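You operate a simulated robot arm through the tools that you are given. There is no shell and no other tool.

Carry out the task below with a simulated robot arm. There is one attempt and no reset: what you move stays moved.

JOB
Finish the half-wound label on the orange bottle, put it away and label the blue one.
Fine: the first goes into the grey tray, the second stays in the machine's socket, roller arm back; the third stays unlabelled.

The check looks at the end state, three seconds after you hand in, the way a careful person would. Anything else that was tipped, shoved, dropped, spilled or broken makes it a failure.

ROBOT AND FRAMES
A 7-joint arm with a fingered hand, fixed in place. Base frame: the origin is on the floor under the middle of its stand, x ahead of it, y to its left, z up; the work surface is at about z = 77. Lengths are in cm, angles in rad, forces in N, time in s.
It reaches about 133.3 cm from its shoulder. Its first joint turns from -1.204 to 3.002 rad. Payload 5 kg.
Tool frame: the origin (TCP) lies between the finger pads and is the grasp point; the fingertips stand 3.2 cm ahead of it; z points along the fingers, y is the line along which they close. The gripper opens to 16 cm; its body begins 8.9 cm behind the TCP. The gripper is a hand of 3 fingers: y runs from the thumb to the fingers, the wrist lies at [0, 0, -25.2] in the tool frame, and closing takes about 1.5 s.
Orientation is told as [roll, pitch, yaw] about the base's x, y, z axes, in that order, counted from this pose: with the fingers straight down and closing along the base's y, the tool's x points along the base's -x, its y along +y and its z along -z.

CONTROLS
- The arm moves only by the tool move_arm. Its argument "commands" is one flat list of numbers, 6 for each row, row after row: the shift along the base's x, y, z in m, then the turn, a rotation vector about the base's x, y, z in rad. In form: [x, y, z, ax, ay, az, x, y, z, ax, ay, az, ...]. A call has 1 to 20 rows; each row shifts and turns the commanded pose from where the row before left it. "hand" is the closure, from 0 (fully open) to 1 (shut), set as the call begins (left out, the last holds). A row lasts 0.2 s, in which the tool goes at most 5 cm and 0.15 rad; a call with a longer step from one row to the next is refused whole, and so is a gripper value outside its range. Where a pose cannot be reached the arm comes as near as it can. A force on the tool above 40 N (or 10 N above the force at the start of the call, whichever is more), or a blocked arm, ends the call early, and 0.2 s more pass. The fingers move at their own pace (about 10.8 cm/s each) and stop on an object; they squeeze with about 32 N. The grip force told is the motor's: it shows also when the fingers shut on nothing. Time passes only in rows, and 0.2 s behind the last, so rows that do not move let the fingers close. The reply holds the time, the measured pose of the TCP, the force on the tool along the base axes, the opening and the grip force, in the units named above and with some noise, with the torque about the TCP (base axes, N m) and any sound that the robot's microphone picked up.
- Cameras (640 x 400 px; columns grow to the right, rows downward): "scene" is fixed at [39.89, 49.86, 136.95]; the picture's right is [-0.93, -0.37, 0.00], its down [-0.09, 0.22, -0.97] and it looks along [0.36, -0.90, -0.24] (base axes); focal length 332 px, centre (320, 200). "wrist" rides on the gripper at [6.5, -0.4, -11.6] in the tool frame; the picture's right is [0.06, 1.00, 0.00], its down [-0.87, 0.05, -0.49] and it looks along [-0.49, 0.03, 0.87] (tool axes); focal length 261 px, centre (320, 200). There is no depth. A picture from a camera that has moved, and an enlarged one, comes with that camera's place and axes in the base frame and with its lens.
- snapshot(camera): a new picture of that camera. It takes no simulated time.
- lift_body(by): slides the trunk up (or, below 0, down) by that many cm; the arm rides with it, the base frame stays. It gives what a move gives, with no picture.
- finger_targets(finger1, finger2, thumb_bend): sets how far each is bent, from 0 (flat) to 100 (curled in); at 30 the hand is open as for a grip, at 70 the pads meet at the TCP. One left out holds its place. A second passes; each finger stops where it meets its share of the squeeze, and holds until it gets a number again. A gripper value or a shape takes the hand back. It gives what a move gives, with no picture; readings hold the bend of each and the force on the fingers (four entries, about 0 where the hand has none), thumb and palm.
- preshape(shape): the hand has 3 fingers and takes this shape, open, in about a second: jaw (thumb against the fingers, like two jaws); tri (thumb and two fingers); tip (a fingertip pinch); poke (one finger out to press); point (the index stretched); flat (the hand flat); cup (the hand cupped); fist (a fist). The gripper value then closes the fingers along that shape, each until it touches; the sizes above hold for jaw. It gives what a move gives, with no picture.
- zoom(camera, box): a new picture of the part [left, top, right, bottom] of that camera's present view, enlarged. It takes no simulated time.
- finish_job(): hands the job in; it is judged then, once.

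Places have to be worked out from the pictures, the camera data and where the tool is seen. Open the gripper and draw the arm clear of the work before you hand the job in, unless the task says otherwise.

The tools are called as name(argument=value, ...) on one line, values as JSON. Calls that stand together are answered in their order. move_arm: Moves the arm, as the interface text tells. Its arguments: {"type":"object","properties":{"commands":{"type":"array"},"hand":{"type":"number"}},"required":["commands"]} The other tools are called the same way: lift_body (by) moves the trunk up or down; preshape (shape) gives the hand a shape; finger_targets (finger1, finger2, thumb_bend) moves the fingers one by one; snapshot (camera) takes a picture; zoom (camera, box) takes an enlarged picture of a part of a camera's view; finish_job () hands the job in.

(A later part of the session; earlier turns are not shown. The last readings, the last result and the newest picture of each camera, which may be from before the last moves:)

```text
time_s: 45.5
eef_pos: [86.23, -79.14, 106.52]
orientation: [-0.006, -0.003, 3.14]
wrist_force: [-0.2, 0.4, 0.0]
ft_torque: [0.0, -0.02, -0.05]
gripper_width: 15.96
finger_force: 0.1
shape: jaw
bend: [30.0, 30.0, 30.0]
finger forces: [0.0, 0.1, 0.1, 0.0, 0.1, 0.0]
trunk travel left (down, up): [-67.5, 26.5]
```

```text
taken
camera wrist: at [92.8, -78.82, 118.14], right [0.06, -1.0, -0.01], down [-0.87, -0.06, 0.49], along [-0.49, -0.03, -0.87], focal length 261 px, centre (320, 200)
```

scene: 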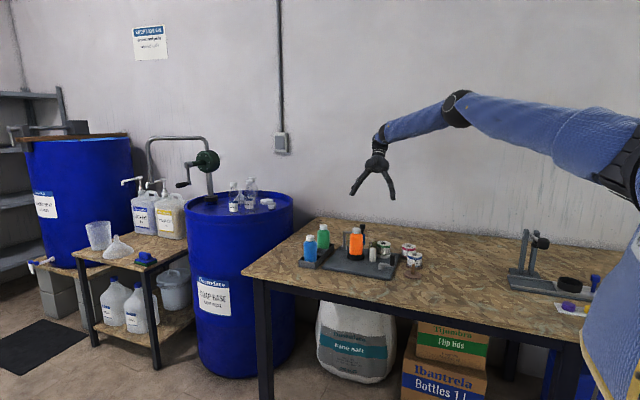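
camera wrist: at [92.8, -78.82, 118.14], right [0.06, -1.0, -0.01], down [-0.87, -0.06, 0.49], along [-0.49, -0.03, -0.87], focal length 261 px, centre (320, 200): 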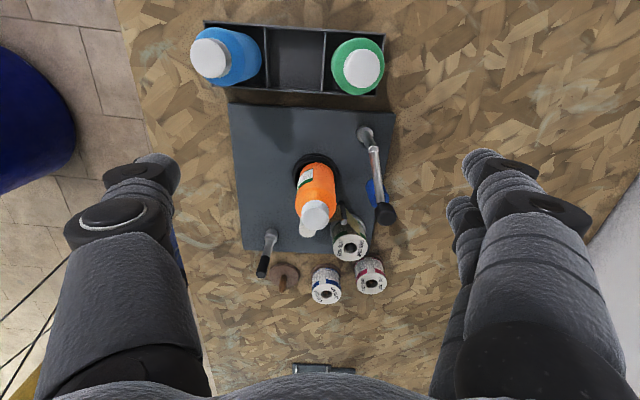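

zoom(camera="wrist", box=[280, 145, 360, 245])

zoom(camera="wrist", box=[185, 10, 405, 110])

```text
4.00 times, centred on (320, 195) of wrist
camera zoom: at [92.8, -78.82, 118.14], right [0.06, -1.0, -0.01], down [-0.87, -0.06, 0.49], along [-0.49, -0.03, -0.87], focal length 1043 px, centre (320, 220)
```

zoom: 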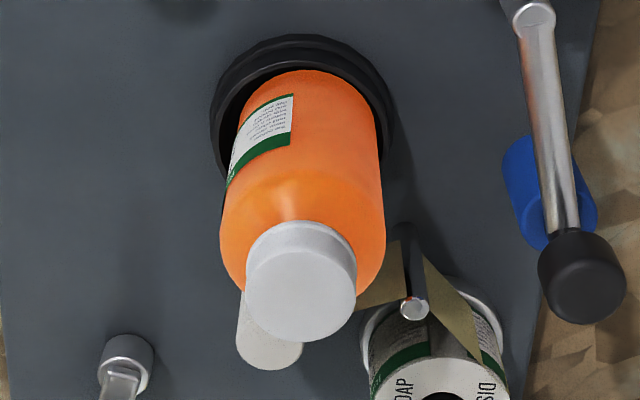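

```text
2.91 times, centred on (295, 60) of wrist
camera zoom: at [92.8, -78.82, 118.14], right [0.06, -1.0, -0.01], down [-0.87, -0.06, 0.49], along [-0.49, -0.03, -0.87], focal length 758 px, centre (393, 607)
```

zoom: 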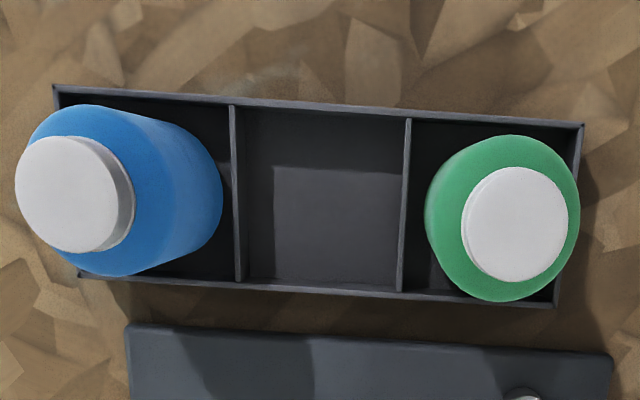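

The label's end is clean and complete. The tray's middle cell centre comes out at (91.7,-75.55), about 7 cm square; blue stands at (91.7,-68.2), green at (91.8,-82.9). I now go above the orange bottle, turned so thumb and fingers avoid both the white roller and the roller arm.

move_arm(commands=[-0.0065, 0, 0, 0, 0, -0.1436, -0.0065, 0, 0, 0, 0, -0.1436, -0.0065, 0, 0, 0, 0, -0.1436, -0.0065, 0, 0, 0, 0, -0.1436, -0.0065, 0, 0, 0, 0, -0.1436, -0.0065, 0, 0, 0, 0, -0.1436, -0.0065, 0, 0, 0, 0, -0.1436, -0.0065, 0, 0, 0, 0, -0.1436, -0.0065, 0, 0, 0, 0, -0.1436, -0.0065, 0, 0, 0, 0, -0.1436, -0.0065, 0, 0, 0, 0, -0.1436, -0.0065, 0, 0, 0, 0, -0.1436, -0.0065, 0, 0, 0, 0, -0.1436, -0.0065, 0, 0, 0, 0, -0.1436, -0.0065, 0, 0, 0, 0, -0.1436, -0.0065, 0, 0, 0, 0, -0.1436, -0.0065, 0, 0, 0, 0, -0.1436, 0, 0, 0, 0, 0, 0], hand=0.42)

snapshot(camera="wrist")

```text
time_s: 49.3
eef_pos: [75.31, -79.1, 106.53]
orientation: [-0.004, -0.001, 0.698]
wrist_force: [0.3, -0.2, -0.8]
ft_torque: [-0.03, 0.02, 0.04]
gripper_width: 9.33
finger_force: 0.1
shape: jaw
bend: [71.0, 71.0, 70.0]
finger forces: [0.1, 0.0, 0.0, 0.0, 0.0, 0.1]
trunk travel left (down, up): [-67.5, 26.5]
```

```text
taken
camera wrist: at [70.52, -83.58, 118.16], right [-0.69, 0.73, 0.0], down [0.63, 0.6, 0.49], along [0.36, 0.34, -0.87], focal length 261 px, centre (320, 200)
```

wrist: 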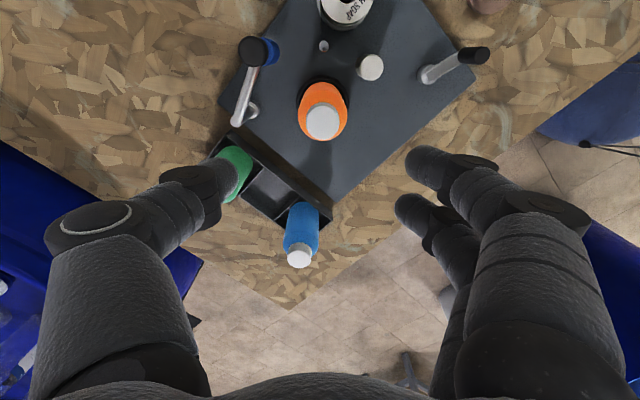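

zoom(camera="wrist", box=[260, 40, 400, 160])

```text
3.33 times, centred on (330, 100) of wrist
camera zoom: at [70.52, -83.58, 118.16], right [-0.69, 0.73, 0.0], down [0.63, 0.6, 0.49], along [0.36, 0.34, -0.87], focal length 869 px, centre (287, 533)
```

zoom: 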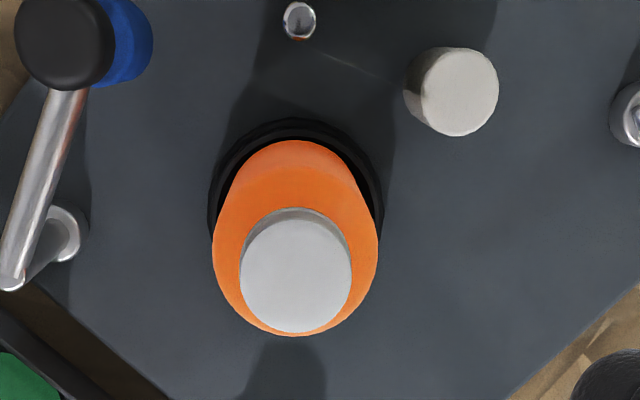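

The bottle axis is at (74.95,-79.12). I correct 0.3 cm in x and descend around it to grip on the bare band above the label.

move_arm(commands=[-0.0033, 0, -0.03, 0, 0, 0, 0, 0, -0.04, 0, 0, 0, 0, 0, -0.04, 0, 0, 0, 0, 0, -0.03, 0, 0, 0, 0, 0, -0.03, 0, 0, 0, 0, 0, -0.028, 0, 0, 0, 0, 0, 0, 0, 0, 0])

snapshot(camera="wrist")

zoom(camera="scene", box=[320, 190, 430, 285])

```text
time_s: 50.9
eef_pos: [74.83, -79.08, 86.86]
orientation: [-0.006, -0.005, 0.696]
wrist_force: [0.7, -0.5, -0.3]
ft_torque: [-0.04, -0.03, 0.0]
gripper_width: 9.33
finger_force: 0.1
shape: jaw
bend: [71.0, 71.0, 70.0]
finger forces: [0.1, 0.1, 0.0, 0.0, 0.0, 0.0]
trunk travel left (down, up): [-67.5, 26.5]
```

```text
taken
camera wrist: at [70.1, -83.54, 98.46], right [-0.69, 0.73, 0.0], down [0.63, 0.6, 0.49], along [0.36, 0.34, -0.87], focal length 261 px, centre (320, 200)
```

wrist: 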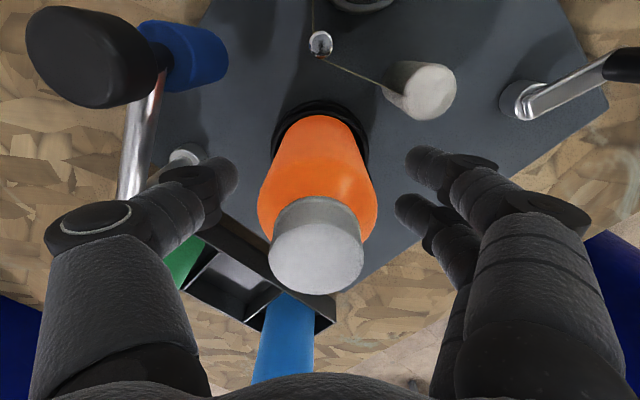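

```text
4.21 times, centred on (375, 238) of scene
camera zoom: at [39.89, 49.86, 136.95], right [-0.93, -0.37, 0.0], down [-0.09, 0.22, -0.97], along [0.36, -0.9, -0.24], focal length 1399 px, centre (88, 42)
```

zoom: 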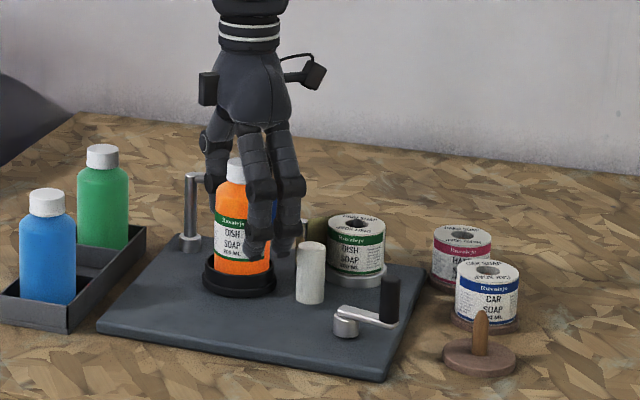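

The bottle is centred between the fingers. I close on it.

move_arm(commands=[0, 0, 0, 0, 0, 0, 0, 0, 0, 0, 0, 0, 0, 0, 0, 0, 0, 0, 0, 0, 0, 0, 0, 0, 0, 0, 0, 0, 0, 0], hand=0.8)

zoom(camera="scene", box=[320, 190, 430, 285])

snapshot(camera="wrist")

```text
time_s: 52.1
eef_pos: [74.84, -79.07, 86.79]
orientation: [-0.003, -0.001, 0.695]
wrist_force: [-0.1, -0.4, -0.4]
ft_torque: [0.0, -0.02, 0.01]
gripper_width: 4.42
finger_force: 31.8
shape: jaw
bend: [73.0, 73.0, 70.0]
finger forces: [14.4, 14.6, 0.1, 0.1, 29.0, 0.1]
trunk travel left (down, up): [-67.5, 26.5]
```

```text
4.21 times, centred on (375, 238) of scene
camera zoom: at [39.89, 49.86, 136.95], right [-0.93, -0.37, 0.0], down [-0.09, 0.22, -0.97], along [0.36, -0.9, -0.24], focal length 1399 px, centre (88, 42)
```

zoom: 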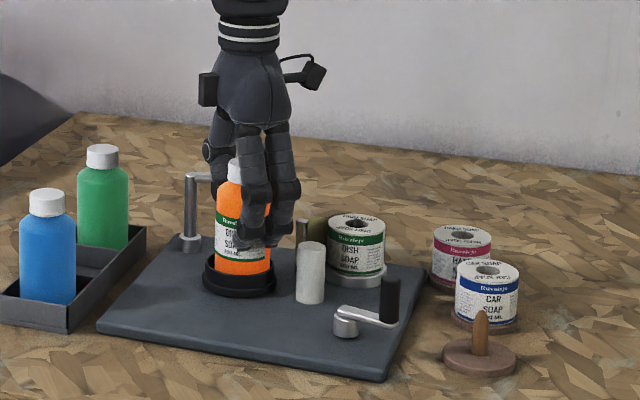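

```text
taken
camera wrist: at [70.12, -83.59, 98.39], right [-0.69, 0.73, 0.0], down [0.63, 0.6, 0.49], along [0.36, 0.34, -0.87], focal length 261 px, centre (320, 200)
```

wrist: 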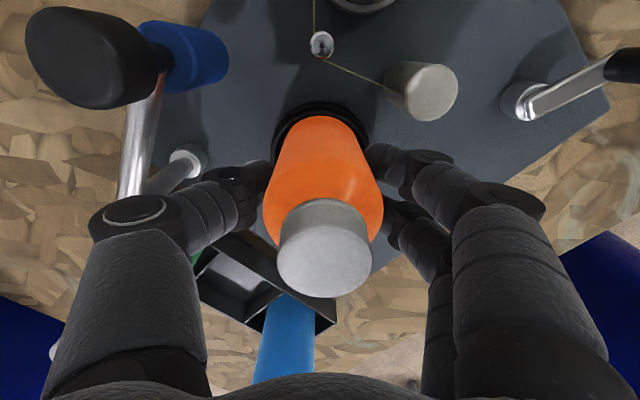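

Grip is balanced (about 14/14/29 N). I lift straight up out of the socket.

move_arm(commands=[0, 0, 0.005, 0, 0, 0, 0, 0, 0.01, 0, 0, 0, 0, 0, 0.015, 0, 0, 0, 0, 0, 0.02, 0, 0, 0, 0, 0, 0.03, 0, 0, 0, 0, 0, 0.03, 0, 0, 0, 0, 0, 0.03, 0, 0, 0, 0, 0, 0.01, 0, 0, 0])

zoom(camera="scene", box=[310, 150, 440, 285])

```text
time_s: 53.9
eef_pos: [74.88, -79.09, 101.73]
orientation: [-0.002, -0.003, 0.696]
wrist_force: [0.4, 0.5, -2.3]
ft_torque: [0.0, 0.01, -0.02]
gripper_width: 4.44
finger_force: 32.1
shape: jaw
bend: [73.0, 73.0, 70.0]
finger forces: [14.5, 14.8, 0.1, 0.1, 29.2, 0.0]
trunk travel left (down, up): [-67.5, 26.5]
```

```text
2.96 times, centred on (375, 218) of scene
camera zoom: at [39.89, 49.86, 136.95], right [-0.93, -0.37, 0.0], down [-0.09, 0.22, -0.97], along [0.36, -0.9, -0.24], focal length 985 px, centre (157, 148)
```

zoom: 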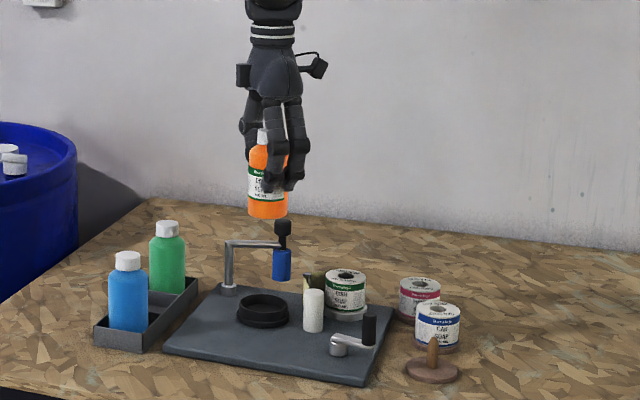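

The bottle is out and hangs straight. I carry it at this height over the tray's middle cell while turning the hand so it closes along x.

move_arm(commands=[0.015, 0.003, 0, 0, 0, 0.1, 0.022, 0.0045, 0, 0, 0, 0.13, 0.022, 0.0045, 0, 0, 0, 0.13, 0.022, 0.0045, 0, 0, 0, 0.13, 0.022, 0.0045, 0, 0, 0, 0.13, 0.022, 0.0045, 0, 0, 0, 0.13, 0.022, 0.005, 0, 0, 0, 0.125, 0.0215, 0.005, 0, 0, 0, 0, 0, 0, 0, 0, 0, 0])

snapshot(camera="wrist")

zoom(camera="scene", box=[270, 150, 400, 285])

```text
time_s: 55.9
eef_pos: [91.67, -75.52, 101.67]
orientation: [-0.005, -0.003, 1.572]
wrist_force: [-1.2, 0.3, -2.0]
ft_torque: [-0.01, 0.01, -0.03]
gripper_width: 4.44
finger_force: 32.1
shape: jaw
bend: [73.0, 73.0, 70.0]
finger forces: [14.6, 14.8, 0.0, 0.0, 29.2, 0.1]
trunk travel left (down, up): [-67.5, 26.5]
```

```text
taken
camera wrist: at [92.13, -82.21, 113.31], right [-1.0, -0.06, -0.01], down [-0.06, 0.87, 0.49], along [-0.03, 0.49, -0.87], focal length 261 px, centre (320, 200)
```

wrist: 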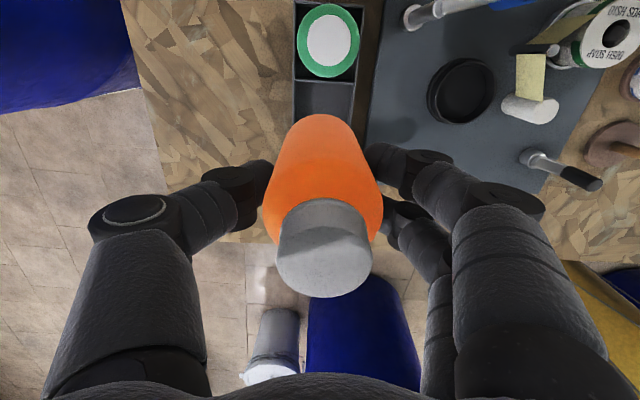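

```text
2.96 times, centred on (335, 218) of scene
camera zoom: at [39.89, 49.86, 136.95], right [-0.93, -0.37, 0.0], down [-0.09, 0.22, -0.97], along [0.36, -0.9, -0.24], focal length 985 px, centre (276, 148)
```

zoom: 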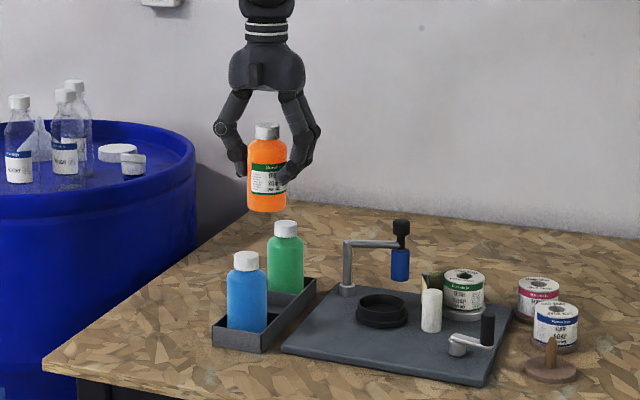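

The bottle hangs over the middle cell at (91.7,-75.5). I lower it until its bottom is just above the tray rim and check the alignment.

move_arm(commands=[0, 0, -0.03, 0, 0, 0, 0, 0, -0.03, 0, 0, 0, 0, 0, -0.03, 0, 0, 0, 0, 0, -0.025, 0, 0, 0, 0, 0, 0, 0, 0, 0])

zoom(camera="scene", box=[290, 205, 360, 275])

zoom(camera="wrist", box=[220, 0, 420, 200])

```text
time_s: 57.1
eef_pos: [90.19, -75.13, 91.14]
orientation: [-0.006, -0.002, 1.573]
wrist_force: [0.1, 0.2, -1.9]
ft_torque: [-0.02, 0.0, -0.01]
gripper_width: 4.44
finger_force: 32.0
shape: jaw
bend: [73.0, 73.0, 70.0]
finger forces: [14.7, 14.8, 0.0, 0.0, 29.1, 0.0]
out of reach, approached as far as the arm can: row 3, 4
trunk travel left (down, up): [-67.5, 26.5]
```

```text
5.71 times, centred on (325, 240) of scene
camera zoom: at [39.89, 49.86, 136.95], right [-0.93, -0.37, 0.0], down [-0.09, 0.22, -0.97], along [0.36, -0.9, -0.24], focal length 1899 px, centre (291, -29)
```

zoom: 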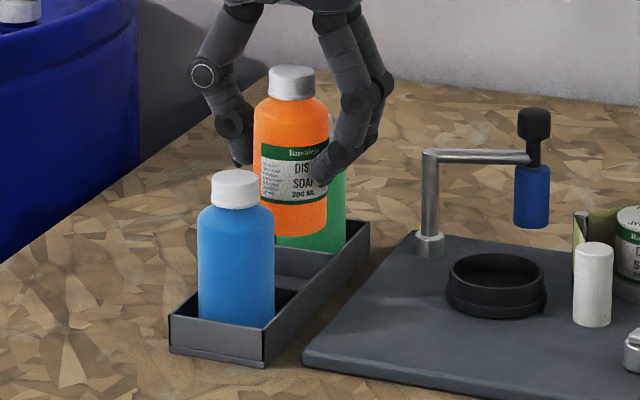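

```text
2.00 times, centred on (320, 100) of wrist
camera zoom: at [90.59, -81.57, 102.68], right [-1.0, -0.06, -0.01], down [-0.06, 0.87, 0.49], along [-0.02, 0.49, -0.87], focal length 521 px, centre (320, 400)
```

zoom: 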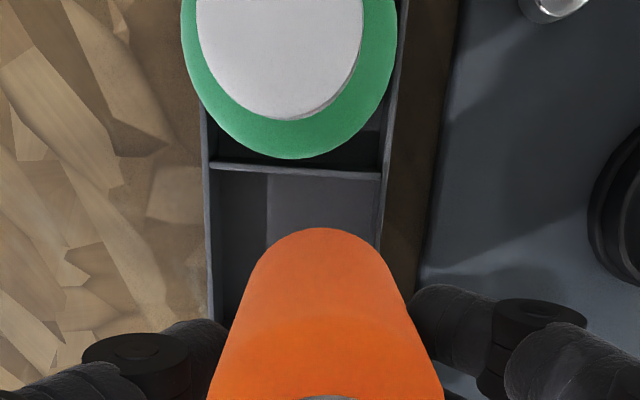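

The arm's reach ends at this depth with the trunk this high. I raise the bottle again above the tray, so that I can then lower the trunk with the arm riding along.

move_arm(commands=[0, 0, 0.03, 0, 0, 0, 0.0025, -0.001, 0.04, 0, 0, 0, 0.0025, -0.001, 0.04, 0, 0, 0, 0.0025, -0.001, 0.04, 0, 0, 0, 0.0025, -0.001, 0.04, 0, 0, 0, 0.0025, 0, 0.03, 0, 0, 0, 0.0025, 0, 0, 0, 0, 0])

lift_body(by=-12)

snapshot(camera="scene")

```text
time_s: 58.7
eef_pos: [90.72, -75.2, 112.9]
orientation: [-0.003, -0.001, 1.572]
wrist_force: [-0.1, 0.5, -2.3]
ft_torque: [0.0, 0.03, 0.01]
gripper_width: 4.41
finger_force: 31.9
shape: jaw
bend: [73.0, 73.0, 70.0]
finger forces: [15.2, 15.2, 0.0, 0.1, 30.3, 0.1]
out of reach, approached as far as the arm can: row 6
trunk travel left (down, up): [-67.5, 26.5]
```

```text
time_s: 60.2
eef_pos: [90.91, -75.17, 100.86]
orientation: [-0.004, -0.002, 1.572]
wrist_force: [-0.1, 0.3, -1.4]
ft_torque: [0.0, 0.03, 0.01]
gripper_width: 4.41
finger_force: 32.3
shape: jaw
bend: [73.0, 73.0, 70.0]
finger forces: [15.2, 15.2, 0.0, 0.1, 30.3, 0.0]
trunk travel left (down, up): [-55.5, 38.5]
```

```text
taken
```

scene: 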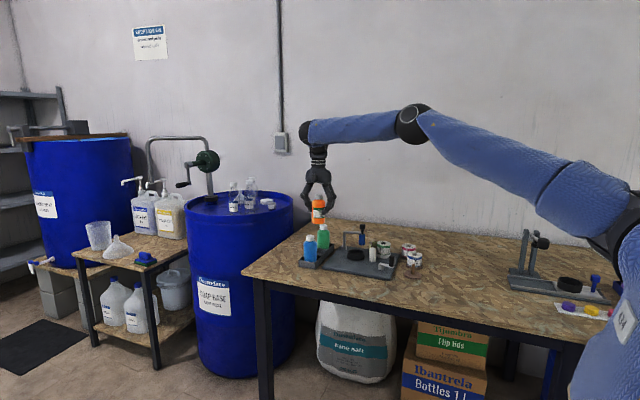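

Trunk lowering works; the hand came down 12 cm with it. I lower the trunk 5 cm more so the tray floor lies at the best reach height, then centre over the cell.

lift_body(by=-5)

move_arm(commands=[0.004, -0.0015, 0, 0, 0, 0, 0.004, -0.0015, -0.01, 0, 0, 0, 0, 0, -0.01, 0, 0, 0, 0, 0, 0, 0, 0, 0])

zoom(camera="wrist", box=[220, 0, 420, 200])

zoom(camera="scene", box=[290, 205, 360, 275])

```text
time_s: 61.1
eef_pos: [90.82, -75.11, 95.88]
orientation: [-0.005, -0.002, 1.573]
wrist_force: [-0.3, -0.1, -2.3]
ft_torque: [-0.03, 0.0, 0.0]
gripper_width: 4.39
finger_force: 31.8
shape: jaw
bend: [73.0, 73.0, 70.0]
finger forces: [15.3, 15.2, 0.1, 0.0, 30.2, 0.0]
trunk travel left (down, up): [-50.5, 43.5]
```

```text
time_s: 62.1
eef_pos: [91.72, -75.52, 93.84]
orientation: [-0.006, -0.003, 1.574]
wrist_force: [0.7, 0.0, -1.9]
ft_torque: [-0.01, 0.03, 0.01]
gripper_width: 4.4
finger_force: 31.9
shape: jaw
bend: [73.0, 73.0, 70.0]
finger forces: [15.0, 15.0, 0.0, 0.1, 29.9, 0.0]
trunk travel left (down, up): [-50.5, 43.5]
```

```text
2.00 times, centred on (320, 100) of wrist
camera zoom: at [92.1, -82.05, 105.37], right [-1.0, -0.06, -0.01], down [-0.06, 0.87, 0.49], along [-0.03, 0.49, -0.87], focal length 521 px, centre (320, 400)
```

zoom: 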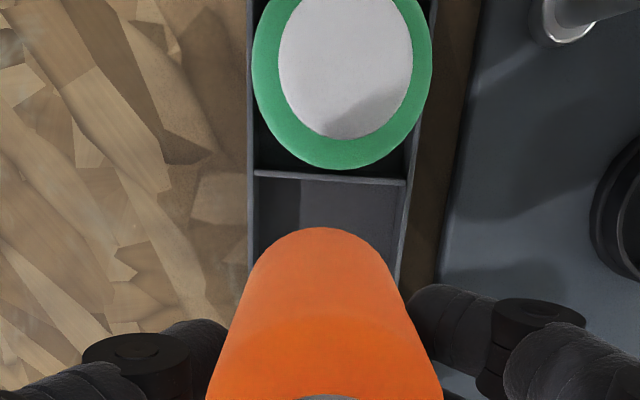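

```text
5.71 times, centred on (325, 240) of scene
camera zoom: at [39.89, 49.86, 136.95], right [-0.93, -0.37, 0.0], down [-0.09, 0.22, -0.97], along [0.36, -0.9, -0.24], focal length 1899 px, centre (291, -29)
```

zoom: 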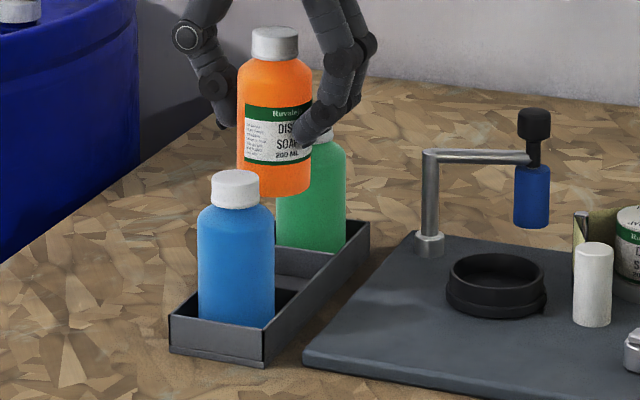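

Aligned: the cell spans x 88–95 and its divider is at y=-79.35. I lower into the cell, slowly for the last part, watching the force.

move_arm(commands=[-0.001, 0, -0.02, 0, 0, 0, 0, 0, -0.02, 0, 0, 0, 0, 0, -0.015, 0, 0, 0, 0, 0, -0.008, 0, 0, 0, 0, 0, -0.004, 0, 0, 0, 0, 0, -0.004, 0, 0, 0])

zoom(camera="scene", box=[290, 205, 360, 275])

```text
time_s: 63.5
eef_pos: [91.55, -75.59, 86.58]
orientation: [-0.004, -0.003, 1.573]
wrist_force: [-0.1, 0.4, -3.4]
ft_torque: [0.02, 0.03, 0.01]
gripper_width: 4.38
finger_force: 31.9
shape: jaw
bend: [73.0, 73.0, 70.0]
finger forces: [15.1, 14.8, 0.0, 0.0, 29.8, 0.1]
trunk travel left (down, up): [-50.5, 43.5]
```

```text
5.71 times, centred on (325, 240) of scene
camera zoom: at [39.89, 49.86, 136.95], right [-0.93, -0.37, 0.0], down [-0.09, 0.22, -0.97], along [0.36, -0.9, -0.24], focal length 1899 px, centre (291, -29)
```

zoom: 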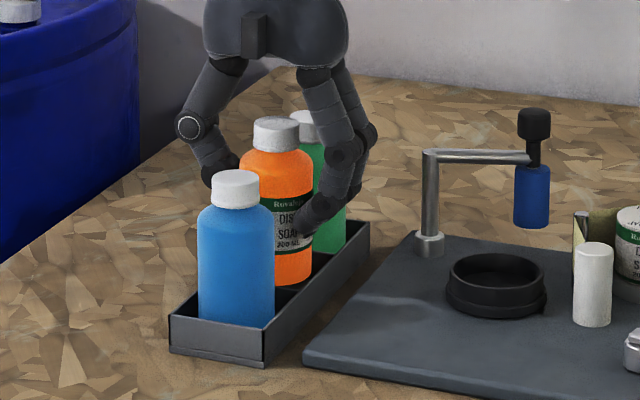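

It is entering the cell. I keep lowering in small steps until it touches.

move_arm(commands=[0, 0, -0.004, 0, 0, 0, 0, 0, -0.004, 0, 0, 0, 0, 0, -0.003, 0, 0, 0, 0, 0, -0.003, 0, 0, 0])

```text
time_s: 64.5
eef_pos: [91.59, -75.64, 85.28]
orientation: [-0.004, -0.004, 1.573]
wrist_force: [-0.4, -0.2, -1.5]
ft_torque: [-0.03, -0.04, 0.03]
gripper_width: 4.4
finger_force: 31.7
shape: jaw
bend: [73.0, 73.0, 70.0]
finger forces: [15.3, 14.9, 0.0, 0.0, 29.8, 0.1]
trunk travel left (down, up): [-50.5, 43.5]
```

move_arm(commands=[0, 0, -0.002, 0, 0, 0, 0, 0, -0.002, 0, 0, 0])

zoom(camera="scene", box=[290, 205, 360, 275])

```text
time_s: 65.1
eef_pos: [91.6, -75.47, 84.91]
orientation: [-0.006, -0.004, 1.573]
wrist_force: [1.1, -0.6, 0.9]
ft_torque: [-0.03, -0.02, 0.02]
gripper_width: 4.38
finger_force: 32.0
shape: jaw
bend: [73.0, 73.0, 70.0]
finger forces: [15.1, 14.9, 0.0, 0.0, 30.4, 0.1]
trunk travel left (down, up): [-50.5, 43.5]
```

```text
5.71 times, centred on (325, 240) of scene
camera zoom: at [39.89, 49.86, 136.95], right [-0.93, -0.37, 0.0], down [-0.09, 0.22, -0.97], along [0.36, -0.9, -0.24], focal length 1899 px, centre (291, -29)
```

zoom: 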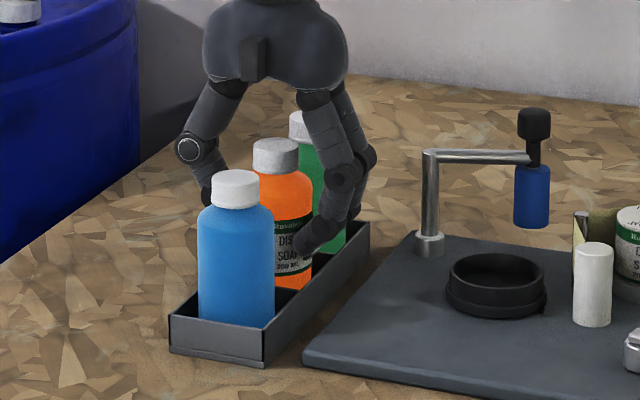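

The force turned from -2 to about +1 N, so it is just touching. One more small step to confirm.

move_arm(commands=[0, 0, -0.0015, 0, 0, 0, 0, 0, 0, 0, 0, 0])

```text
time_s: 65.7
eef_pos: [91.58, -75.58, 84.97]
orientation: [-0.006, -0.003, 1.573]
wrist_force: [2.0, -1.6, 6.0]
ft_torque: [-0.03, 0.06, 0.01]
gripper_width: 4.43
finger_force: 32.1
shape: jaw
bend: [73.0, 73.0, 70.0]
finger forces: [16.0, 15.6, 0.0, 0.1, 33.0, 0.0]
trunk travel left (down, up): [-50.5, 43.5]
```

Contact at 6 N: the bottle stands on the tray floor. I open and rise straight up.

move_arm(commands=[0, 0, 0.001, 0, 0, 0, 0, 0, 0, 0, 0, 0, 0, 0, 0, 0, 0, 0, 0, 0, 0, 0, 0, 0, 0, 0, 0, 0, 0, 0], hand=0.45)

move_arm(commands=[0, 0, 0.01, 0, 0, 0, 0, 0, 0.02, 0, 0, 0, 0, 0, 0.03, 0, 0, 0, 0, 0, 0.03, 0, 0, 0])

snapshot(camera="wrist")

zoom(camera="scene", box=[290, 205, 360, 275])

```text
time_s: 66.9
eef_pos: [91.56, -75.51, 84.9]
orientation: [-0.002, -0.005, 1.573]
wrist_force: [-1.0, -0.3, -0.3]
ft_torque: [-0.02, -0.05, 0.03]
gripper_width: 8.73
finger_force: 0.1
shape: jaw
bend: [72.0, 72.0, 70.0]
finger forces: [0.0, 0.0, 0.0, 0.1, 0.0, 0.0]
trunk travel left (down, up): [-50.5, 43.5]
```

```text
time_s: 67.9
eef_pos: [91.87, -75.6, 93.86]
orientation: [-0.004, -0.001, 1.572]
wrist_force: [0.8, 0.2, 0.7]
ft_torque: [0.05, 0.03, 0.0]
gripper_width: 8.75
finger_force: 0.1
shape: jaw
bend: [72.0, 72.0, 70.0]
finger forces: [0.0, 0.1, 0.0, 0.1, 0.1, 0.1]
trunk travel left (down, up): [-50.5, 43.5]
```

```text
taken
camera wrist: at [92.14, -82.07, 105.35], right [-1.0, -0.06, 0.0], down [-0.06, 0.87, 0.49], along [-0.03, 0.49, -0.87], focal length 261 px, centre (320, 200)
```

wrist: 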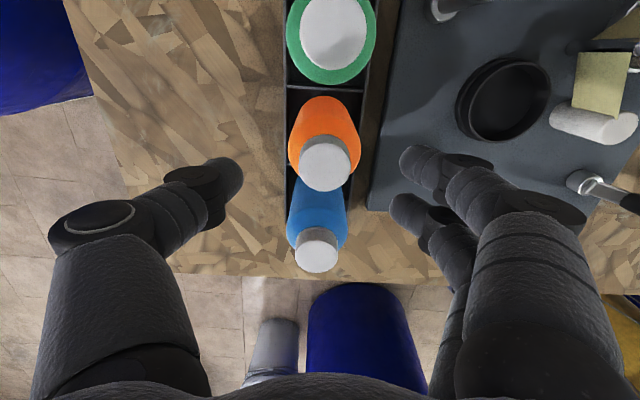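

```text
5.71 times, centred on (325, 240) of scene
camera zoom: at [39.89, 49.86, 136.95], right [-0.93, -0.37, 0.0], down [-0.09, 0.22, -0.97], along [0.36, -0.9, -0.24], focal length 1899 px, centre (291, -29)
```

zoom: 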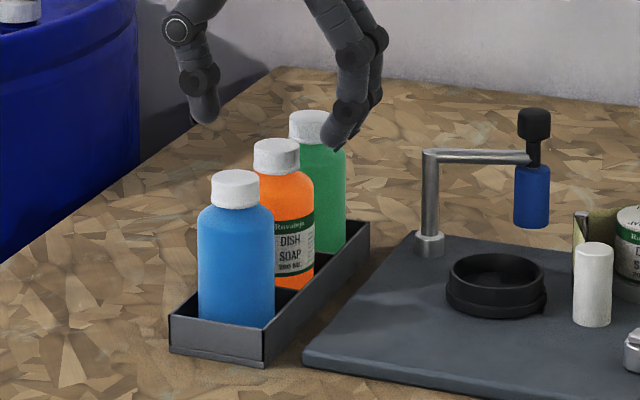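

Orange stands upright in the middle cell. Next I rise a bit and move over the blue bottle at about (91.7,-68.4).

move_arm(commands=[0, 0, 0.03, 0, 0, 0, 0, 0.012, 0.03, 0, 0, 0, -0.001, 0.03, 0.01, 0, 0, 0, -0.001, 0.03, 0, 0, 0, 0, 0, 0, 0, 0, 0, 0])

zoom(camera="wrist", box=[220, 40, 420, 240])

```text
time_s: 69.1
eef_pos: [90.26, -67.84, 100.3]
orientation: [-0.003, -0.003, 1.572]
wrist_force: [0.4, -0.1, 0.7]
ft_torque: [-0.03, 0.0, -0.04]
gripper_width: 8.77
finger_force: 0.0
shape: jaw
bend: [72.0, 72.0, 70.0]
finger forces: [0.0, 0.0, 0.1, 0.0, 0.0, 0.0]
out of reach, approached as far as the arm can: row 1
trunk travel left (down, up): [-50.5, 43.5]
```

```text
2.00 times, centred on (320, 140) of wrist
camera zoom: at [90.67, -74.54, 111.98], right [-1.0, -0.06, 0.0], down [-0.06, 0.87, 0.49], along [-0.03, 0.49, -0.87], focal length 521 px, centre (320, 320)
```

zoom: 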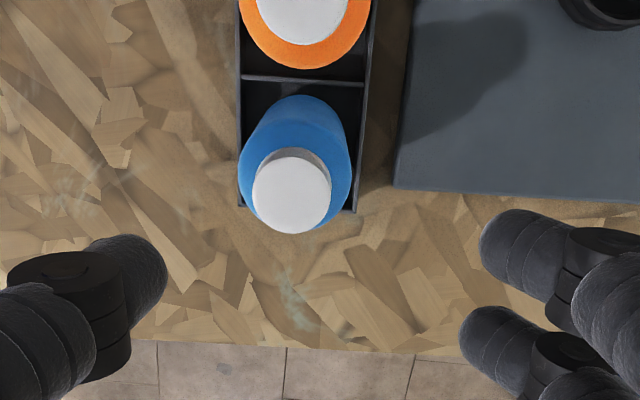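

Blue's axis is at about (91.55,-68.1). I centre over it and descend to the same grip height as before.

move_arm(commands=[0.0128, -0.0025, 0, 0, 0, 0, 0, 0, -0.03, 0, 0, 0, 0, 0, -0.03, 0, 0, 0, 0, 0, -0.03, 0, 0, 0, 0, 0, -0.04, 0, 0, 0, 0, 0, -0.022, 0, 0, 0, 0, 0, 0, 0, 0, 0])

snapshot(camera="wrist")

zoom(camera="scene", box=[280, 200, 360, 275])

```text
time_s: 70.7
eef_pos: [91.38, -68.35, 85.37]
orientation: [-0.002, -0.001, 1.572]
wrist_force: [-0.4, 0.6, 0.1]
ft_torque: [0.01, -0.01, 0.01]
gripper_width: 8.73
finger_force: 0.0
shape: jaw
bend: [72.0, 72.0, 70.0]
finger forces: [0.0, 0.1, 0.0, 0.1, 0.1, 0.0]
trunk travel left (down, up): [-50.5, 43.5]
```

```text
taken
camera wrist: at [91.91, -74.8, 96.86], right [-1.0, -0.06, 0.0], down [-0.06, 0.87, 0.49], along [-0.03, 0.49, -0.87], focal length 261 px, centre (320, 200)
```

wrist: 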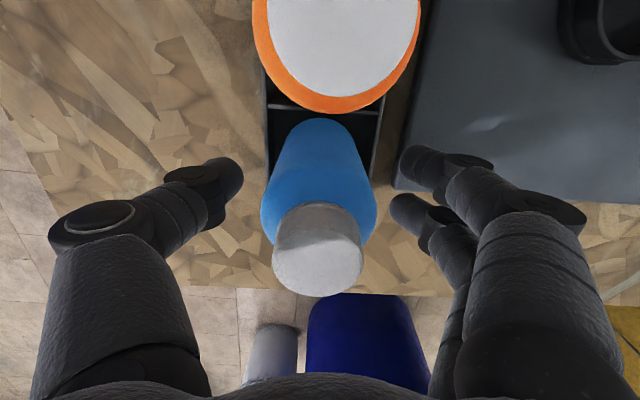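

```text
5.33 times, centred on (320, 238) of scene
camera zoom: at [39.89, 49.86, 136.95], right [-0.93, -0.37, 0.0], down [-0.09, 0.22, -0.97], along [0.36, -0.9, -0.24], focal length 1772 px, centre (320, 0)
```

zoom: 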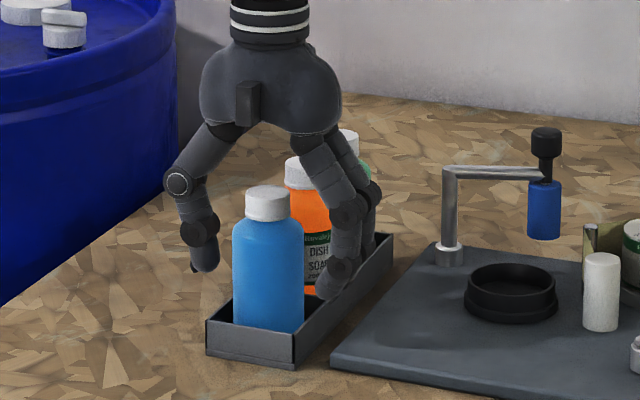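

Centred. I close on the blue bottle.

move_arm(commands=[0, 0.001, 0, 0, 0, 0, 0, 0, 0, 0, 0, 0, 0, 0, 0, 0, 0, 0, 0, 0, 0, 0, 0, 0, 0, 0, 0, 0, 0, 0], hand=0.8)

move_arm(commands=[0, 0, 0.005, 0, 0, 0, 0, 0, 0.01, 0, 0, 0, 0, 0, 0.02, 0, 0, 0, 0, 0, 0.03, 0, 0, 0])

zoom(camera="scene", box=[280, 180, 380, 275])

snapshot(camera="wrist")

```text
time_s: 71.9
eef_pos: [91.55, -68.17, 85.18]
orientation: [-0.004, -0.004, 1.573]
wrist_force: [0.0, -0.5, 0.3]
ft_torque: [-0.04, -0.01, -0.02]
gripper_width: 4.51
finger_force: 32.0
shape: jaw
bend: [73.0, 73.0, 70.0]
finger forces: [14.3, 14.7, 0.0, 0.0, 28.9, 0.1]
trunk travel left (down, up): [-50.5, 43.5]
```

```text
time_s: 72.9
eef_pos: [91.38, -67.96, 91.74]
orientation: [-0.002, -0.003, 1.573]
wrist_force: [-0.2, 0.1, -2.1]
ft_torque: [0.02, -0.01, 0.01]
gripper_width: 4.54
finger_force: 32.5
shape: jaw
bend: [73.0, 73.0, 70.0]
finger forces: [14.4, 14.8, 0.0, 0.0, 28.9, 0.0]
trunk travel left (down, up): [-50.5, 43.5]
```

```text
4.21 times, centred on (330, 228) of scene
camera zoom: at [39.89, 49.86, 136.95], right [-0.93, -0.37, 0.0], down [-0.09, 0.22, -0.97], along [0.36, -0.9, -0.24], focal length 1399 px, centre (278, 84)
```

zoom: 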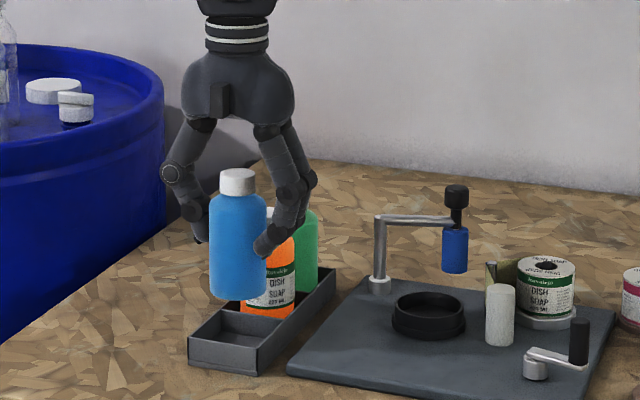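

```text
taken
camera wrist: at [91.93, -74.66, 103.25], right [-1.0, -0.06, 0.0], down [-0.06, 0.87, 0.49], along [-0.03, 0.49, -0.87], focal length 261 px, centre (320, 200)
```

wrist: 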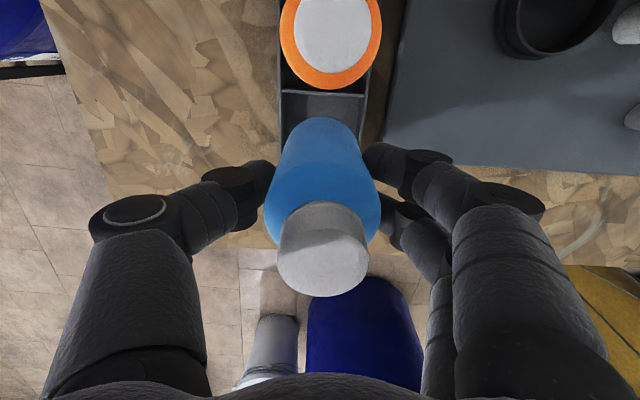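

Blue is held straight (2 N of weight). I lift it clear, then carry it over the socket while turning back to the orientation used for taking orange out.

move_arm(commands=[0, 0, 0.03, 0, 0, 0, 0, 0, 0.04, 0, 0, 0, 0, 0, 0.03, 0, 0, 0, -0.015, -0.008, 0, 0, 0, -0.08, -0.022, -0.014, 0, 0, 0, -0.115, -0.022, -0.015, 0, 0, 0, -0.115, -0.022, -0.015, 0, 0, 0, -0.115, -0.022, -0.015, 0, 0, 0, -0.115, -0.022, -0.015, 0, 0, 0, -0.115, -0.022, -0.015, 0, 0, 0, -0.115, -0.0186, -0.014, 0, 0, 0, -0.106, 0, 0, 0, 0, 0, 0])

snapshot(camera="wrist")

zoom(camera="scene", box=[310, 170, 430, 285])

```text
time_s: 75.5
eef_pos: [74.94, -79.31, 101.83]
orientation: [-0.003, -0.002, 0.694]
wrist_force: [0.5, 0.2, -1.9]
ft_torque: [0.01, -0.03, -0.02]
gripper_width: 4.51
finger_force: 31.9
shape: jaw
bend: [73.0, 73.0, 70.0]
finger forces: [14.1, 14.6, 0.0, 0.1, 28.7, 0.0]
trunk travel left (down, up): [-50.5, 43.5]
```

```text
taken
camera wrist: at [70.24, -83.77, 113.39], right [-0.69, 0.73, 0.0], down [0.63, 0.6, 0.49], along [0.36, 0.34, -0.87], focal length 261 px, centre (320, 200)
```

wrist: 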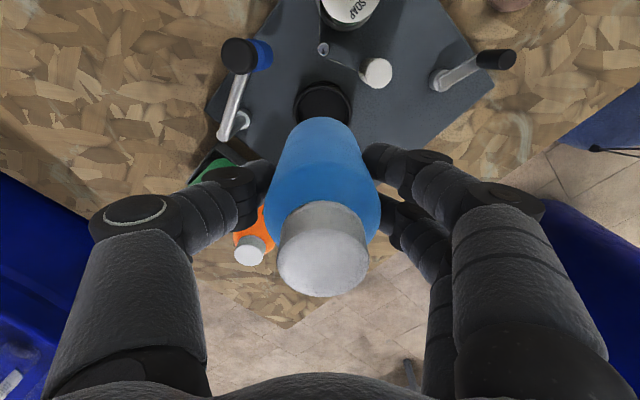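

```text
3.48 times, centred on (370, 228) of scene
camera zoom: at [39.89, 49.86, 136.95], right [-0.93, -0.37, 0.0], down [-0.09, 0.22, -0.97], along [0.36, -0.9, -0.24], focal length 1156 px, centre (146, 104)
```

zoom: 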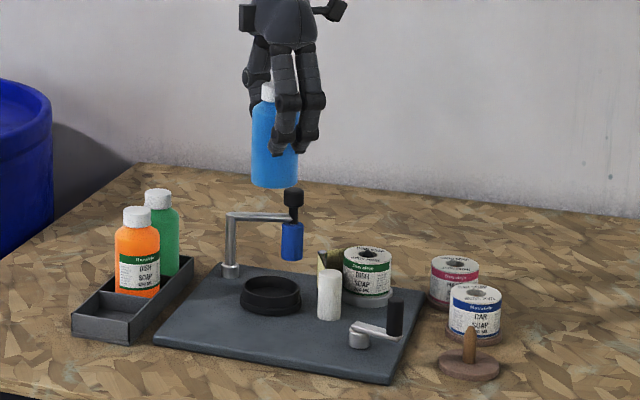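

I correct by (−0.07,+0.2) cm, then lower until the bottle's bottom is just above the socket ring and check.

move_arm(commands=[-0.0007, 0.002, -0.01, 0, 0, 0, 0, 0, -0.03, 0, 0, 0, 0, 0, -0.03, 0, 0, 0, 0, 0, -0.025, 0, 0, 0, 0, 0, 0, 0, 0, 0])

zoom(camera="wrist", box=[220, 0, 440, 240])

zoom(camera="scene", box=[330, 200, 400, 275])

```text
time_s: 76.7
eef_pos: [74.98, -79.12, 92.39]
orientation: [-0.002, -0.004, 0.696]
wrist_force: [0.0, -0.1, -1.9]
ft_torque: [-0.03, -0.02, -0.01]
gripper_width: 4.48
finger_force: 32.0
shape: jaw
bend: [73.0, 73.0, 70.0]
finger forces: [14.3, 14.6, 0.0, 0.0, 28.8, 0.0]
trunk travel left (down, up): [-50.5, 43.5]
```

```text
1.67 times, centred on (330, 120) of wrist
camera zoom: at [70.13, -83.5, 103.87], right [-0.69, 0.73, 0.0], down [0.63, 0.6, 0.49], along [0.36, 0.34, -0.87], focal length 434 px, centre (303, 333)
```

zoom: 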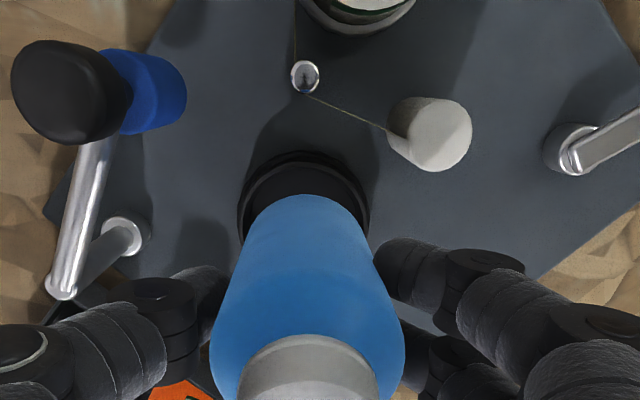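

```text
5.33 times, centred on (365, 238) of scene
camera zoom: at [39.89, 49.86, 136.95], right [-0.93, -0.37, 0.0], down [-0.09, 0.22, -0.97], along [0.36, -0.9, -0.24], focal length 1772 px, centre (80, 0)
```

zoom: 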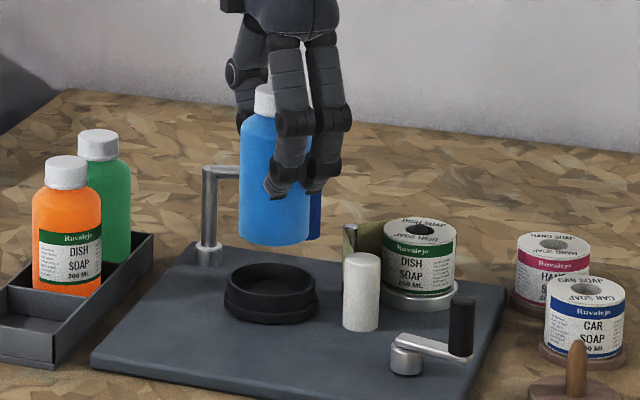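

Close to aligned; I zoom in further on the scene view to compare bottle and ring centres exactly.

zoom(camera="scene", box=[350, 220, 385, 265])

```text
8.89 times, centred on (368, 242) of scene
camera zoom: at [39.89, 49.86, 136.95], right [-0.93, -0.37, 0.0], down [-0.09, 0.22, -0.97], along [0.36, -0.9, -0.24], focal length 2954 px, centre (-102, -178)
```

zoom: 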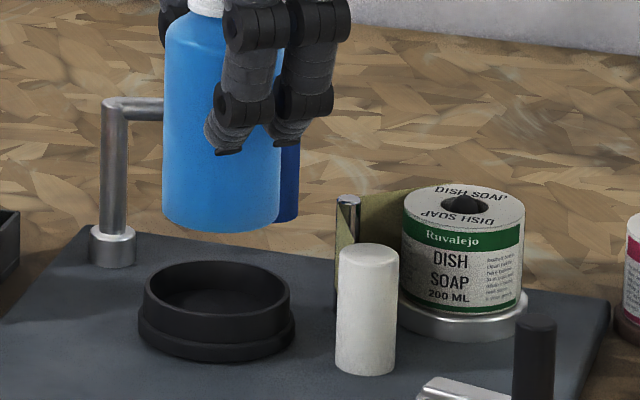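

Bottle and ring agree within 0.1 cm, and the ring has about 0.35 cm of play. I lower slowly into the socket.

move_arm(commands=[0, 0, -0.015, 0, 0, 0, 0, 0, -0.01, 0, 0, 0, 0, 0, -0.007, 0, 0, 0, 0, 0, -0.005, 0, 0, 0, 0, 0, -0.005, 0, 0, 0, 0, 0, -0.004, 0, 0, 0])

zoom(camera="scene", box=[350, 220, 385, 265])

```text
time_s: 78.1
eef_pos: [74.95, -79.15, 87.63]
orientation: [-0.003, -0.003, 0.695]
wrist_force: [0.9, 0.0, -2.8]
ft_torque: [0.01, -0.01, 0.01]
gripper_width: 4.46
finger_force: 31.7
shape: jaw
bend: [73.0, 73.0, 70.0]
finger forces: [14.3, 14.5, 0.0, 0.0, 28.7, 0.1]
trunk travel left (down, up): [-50.5, 43.5]
```

```text
8.89 times, centred on (368, 242) of scene
camera zoom: at [39.89, 49.86, 136.95], right [-0.93, -0.37, 0.0], down [-0.09, 0.22, -0.97], along [0.36, -0.9, -0.24], focal length 2954 px, centre (-102, -178)
```

zoom: 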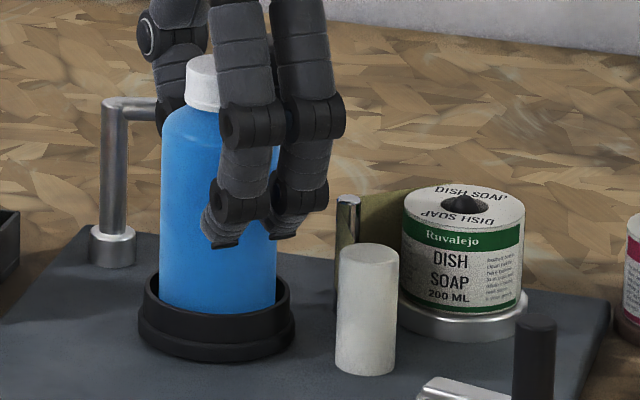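

It has entered the ring without resistance. I lower the last few millimetres until it touches.

move_arm(commands=[0, 0, -0.003, 0, 0, 0, 0, 0, -0.002, 0, 0, 0])

move_arm(commands=[0, 0, -0.0015, 0, 0, 0, 0, 0, 0, 0, 0, 0])

```text
time_s: 78.7
eef_pos: [74.89, -78.97, 87.09]
orientation: [-0.003, -0.004, 0.697]
wrist_force: [-0.2, -1.2, -2.5]
ft_torque: [0.01, 0.02, 0.03]
gripper_width: 4.5
finger_force: 32.4
shape: jaw
bend: [73.0, 73.0, 70.0]
finger forces: [14.2, 14.6, 0.0, 0.0, 28.8, 0.0]
trunk travel left (down, up): [-50.5, 43.5]
```

```text
time_s: 79.3
eef_pos: [74.89, -79.13, 87.02]
orientation: [-0.004, -0.001, 0.697]
wrist_force: [0.4, -1.5, 1.5]
ft_torque: [-0.01, 0.03, -0.05]
gripper_width: 4.5
finger_force: 31.8
shape: jaw
bend: [73.0, 73.0, 70.0]
finger forces: [14.3, 14.5, 0.2, 0.0, 29.8, 0.0]
trunk travel left (down, up): [-50.5, 43.5]
```

The reading changed from -2.5 to +1.5 N at z=87.0, the expected height: it is seated. I open and rise.

move_arm(commands=[0, 0, 0, 0, 0, 0, 0, 0, 0, 0, 0, 0, 0, 0, 0, 0, 0, 0, 0, 0, 0, 0, 0, 0, 0, 0, 0, 0, 0, 0], hand=0.42)

move_arm(commands=[0, 0, 0.01, 0, 0, 0, 0, 0, 0.02, 0, 0, 0, 0, 0, 0.03, 0, 0, 0, 0, 0, 0.04, 0, 0, 0, 0, 0, 0.04, 0, 0, 0, 0, 0, 0.02, 0, 0, 0])

zoom(camera="scene", box=[310, 200, 430, 285])

snapshot(camera="wrist")

```text
time_s: 80.5
eef_pos: [74.89, -79.11, 87.09]
orientation: [-0.002, -0.001, 0.696]
wrist_force: [0.4, 0.8, -0.3]
ft_torque: [0.0, 0.0, 0.02]
gripper_width: 9.24
finger_force: 0.0
shape: jaw
bend: [71.0, 71.0, 70.0]
finger forces: [0.0, 0.1, 0.1, 0.0, 0.0, 0.0]
trunk travel left (down, up): [-50.5, 43.5]
```

```text
time_s: 81.9
eef_pos: [75.01, -79.05, 103.03]
orientation: [-0.005, -0.003, 0.697]
wrist_force: [0.2, -0.1, 0.3]
ft_torque: [-0.03, 0.01, -0.01]
gripper_width: 9.23
finger_force: 0.1
shape: jaw
bend: [71.0, 71.0, 70.0]
finger forces: [0.1, 0.0, 0.0, 0.0, 0.1, 0.1]
trunk travel left (down, up): [-50.5, 43.5]
```

```text
4.71 times, centred on (370, 242) of scene
camera zoom: at [39.89, 49.86, 136.95], right [-0.93, -0.37, 0.0], down [-0.09, 0.22, -0.97], along [0.36, -0.9, -0.24], focal length 1564 px, centre (85, 0)
```

zoom: 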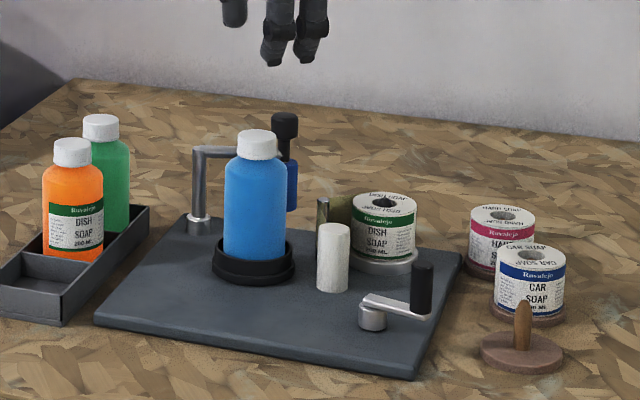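

```text
taken
camera wrist: at [70.22, -83.53, 114.56], right [-0.69, 0.73, 0.0], down [0.63, 0.6, 0.49], along [0.36, 0.34, -0.87], focal length 261 px, centre (320, 200)
```

wrist: 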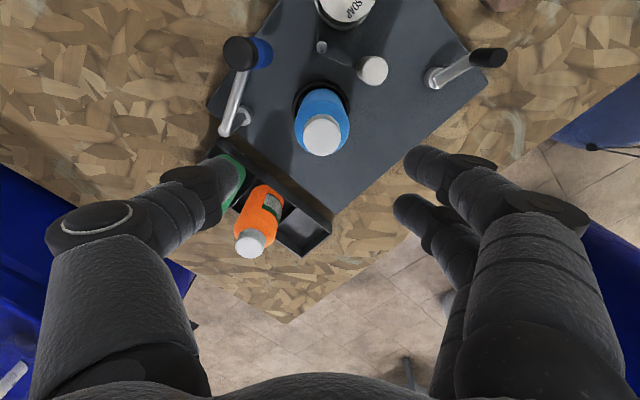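

Blue stands upright in the socket, orange in the tray. I go back over the roller arm's knob at (75.2,-88.5).

move_arm(commands=[0.0002, -0.0086, 0, 0, 0, 0.1455, 0.0002, -0.0086, 0, 0, 0, 0.1455, 0.0002, -0.0086, 0, 0, 0, 0.1455, 0.0002, -0.0086, 0, 0, 0, 0.1455, 0.0002, -0.0086, 0, 0, 0, 0.1455, 0.0002, -0.0086, 0, 0, 0, 0.1455, 0.0002, -0.0086, 0, 0, 0, 0.1455, 0.0002, -0.0086, 0, 0, 0, 0.1455, 0.0002, -0.0086, 0, 0, 0, 0.1455, 0.0002, -0.0086, 0, 0, 0, 0.1455, 0.0002, -0.0086, -0.03, 0, 0, 0.1455, 0, 0, 0, 0, 0, 0], hand=0.55)

zoom(camera="wrist", box=[220, 60, 420, 240])

```text
time_s: 84.5
eef_pos: [74.98, -88.46, 100.1]
orientation: [-0.003, -0.001, 2.296]
wrist_force: [-0.6, 0.2, -0.2]
ft_torque: [-0.01, 0.0, 0.04]
gripper_width: 7.28
finger_force: 0.0
shape: jaw
bend: [73.0, 73.0, 70.0]
finger forces: [0.1, 0.0, 0.1, 0.0, 0.0, 0.0]
trunk travel left (down, up): [-50.5, 43.5]
```

```text
2.22 times, centred on (320, 150) of wrist
camera zoom: at [79.73, -93.12, 111.7], right [-0.7, -0.71, 0.0], down [-0.62, 0.61, 0.49], along [-0.35, 0.35, -0.87], focal length 579 px, centre (320, 311)
```

zoom: 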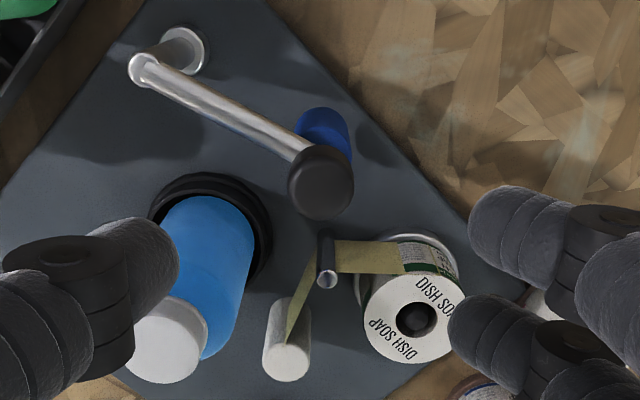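

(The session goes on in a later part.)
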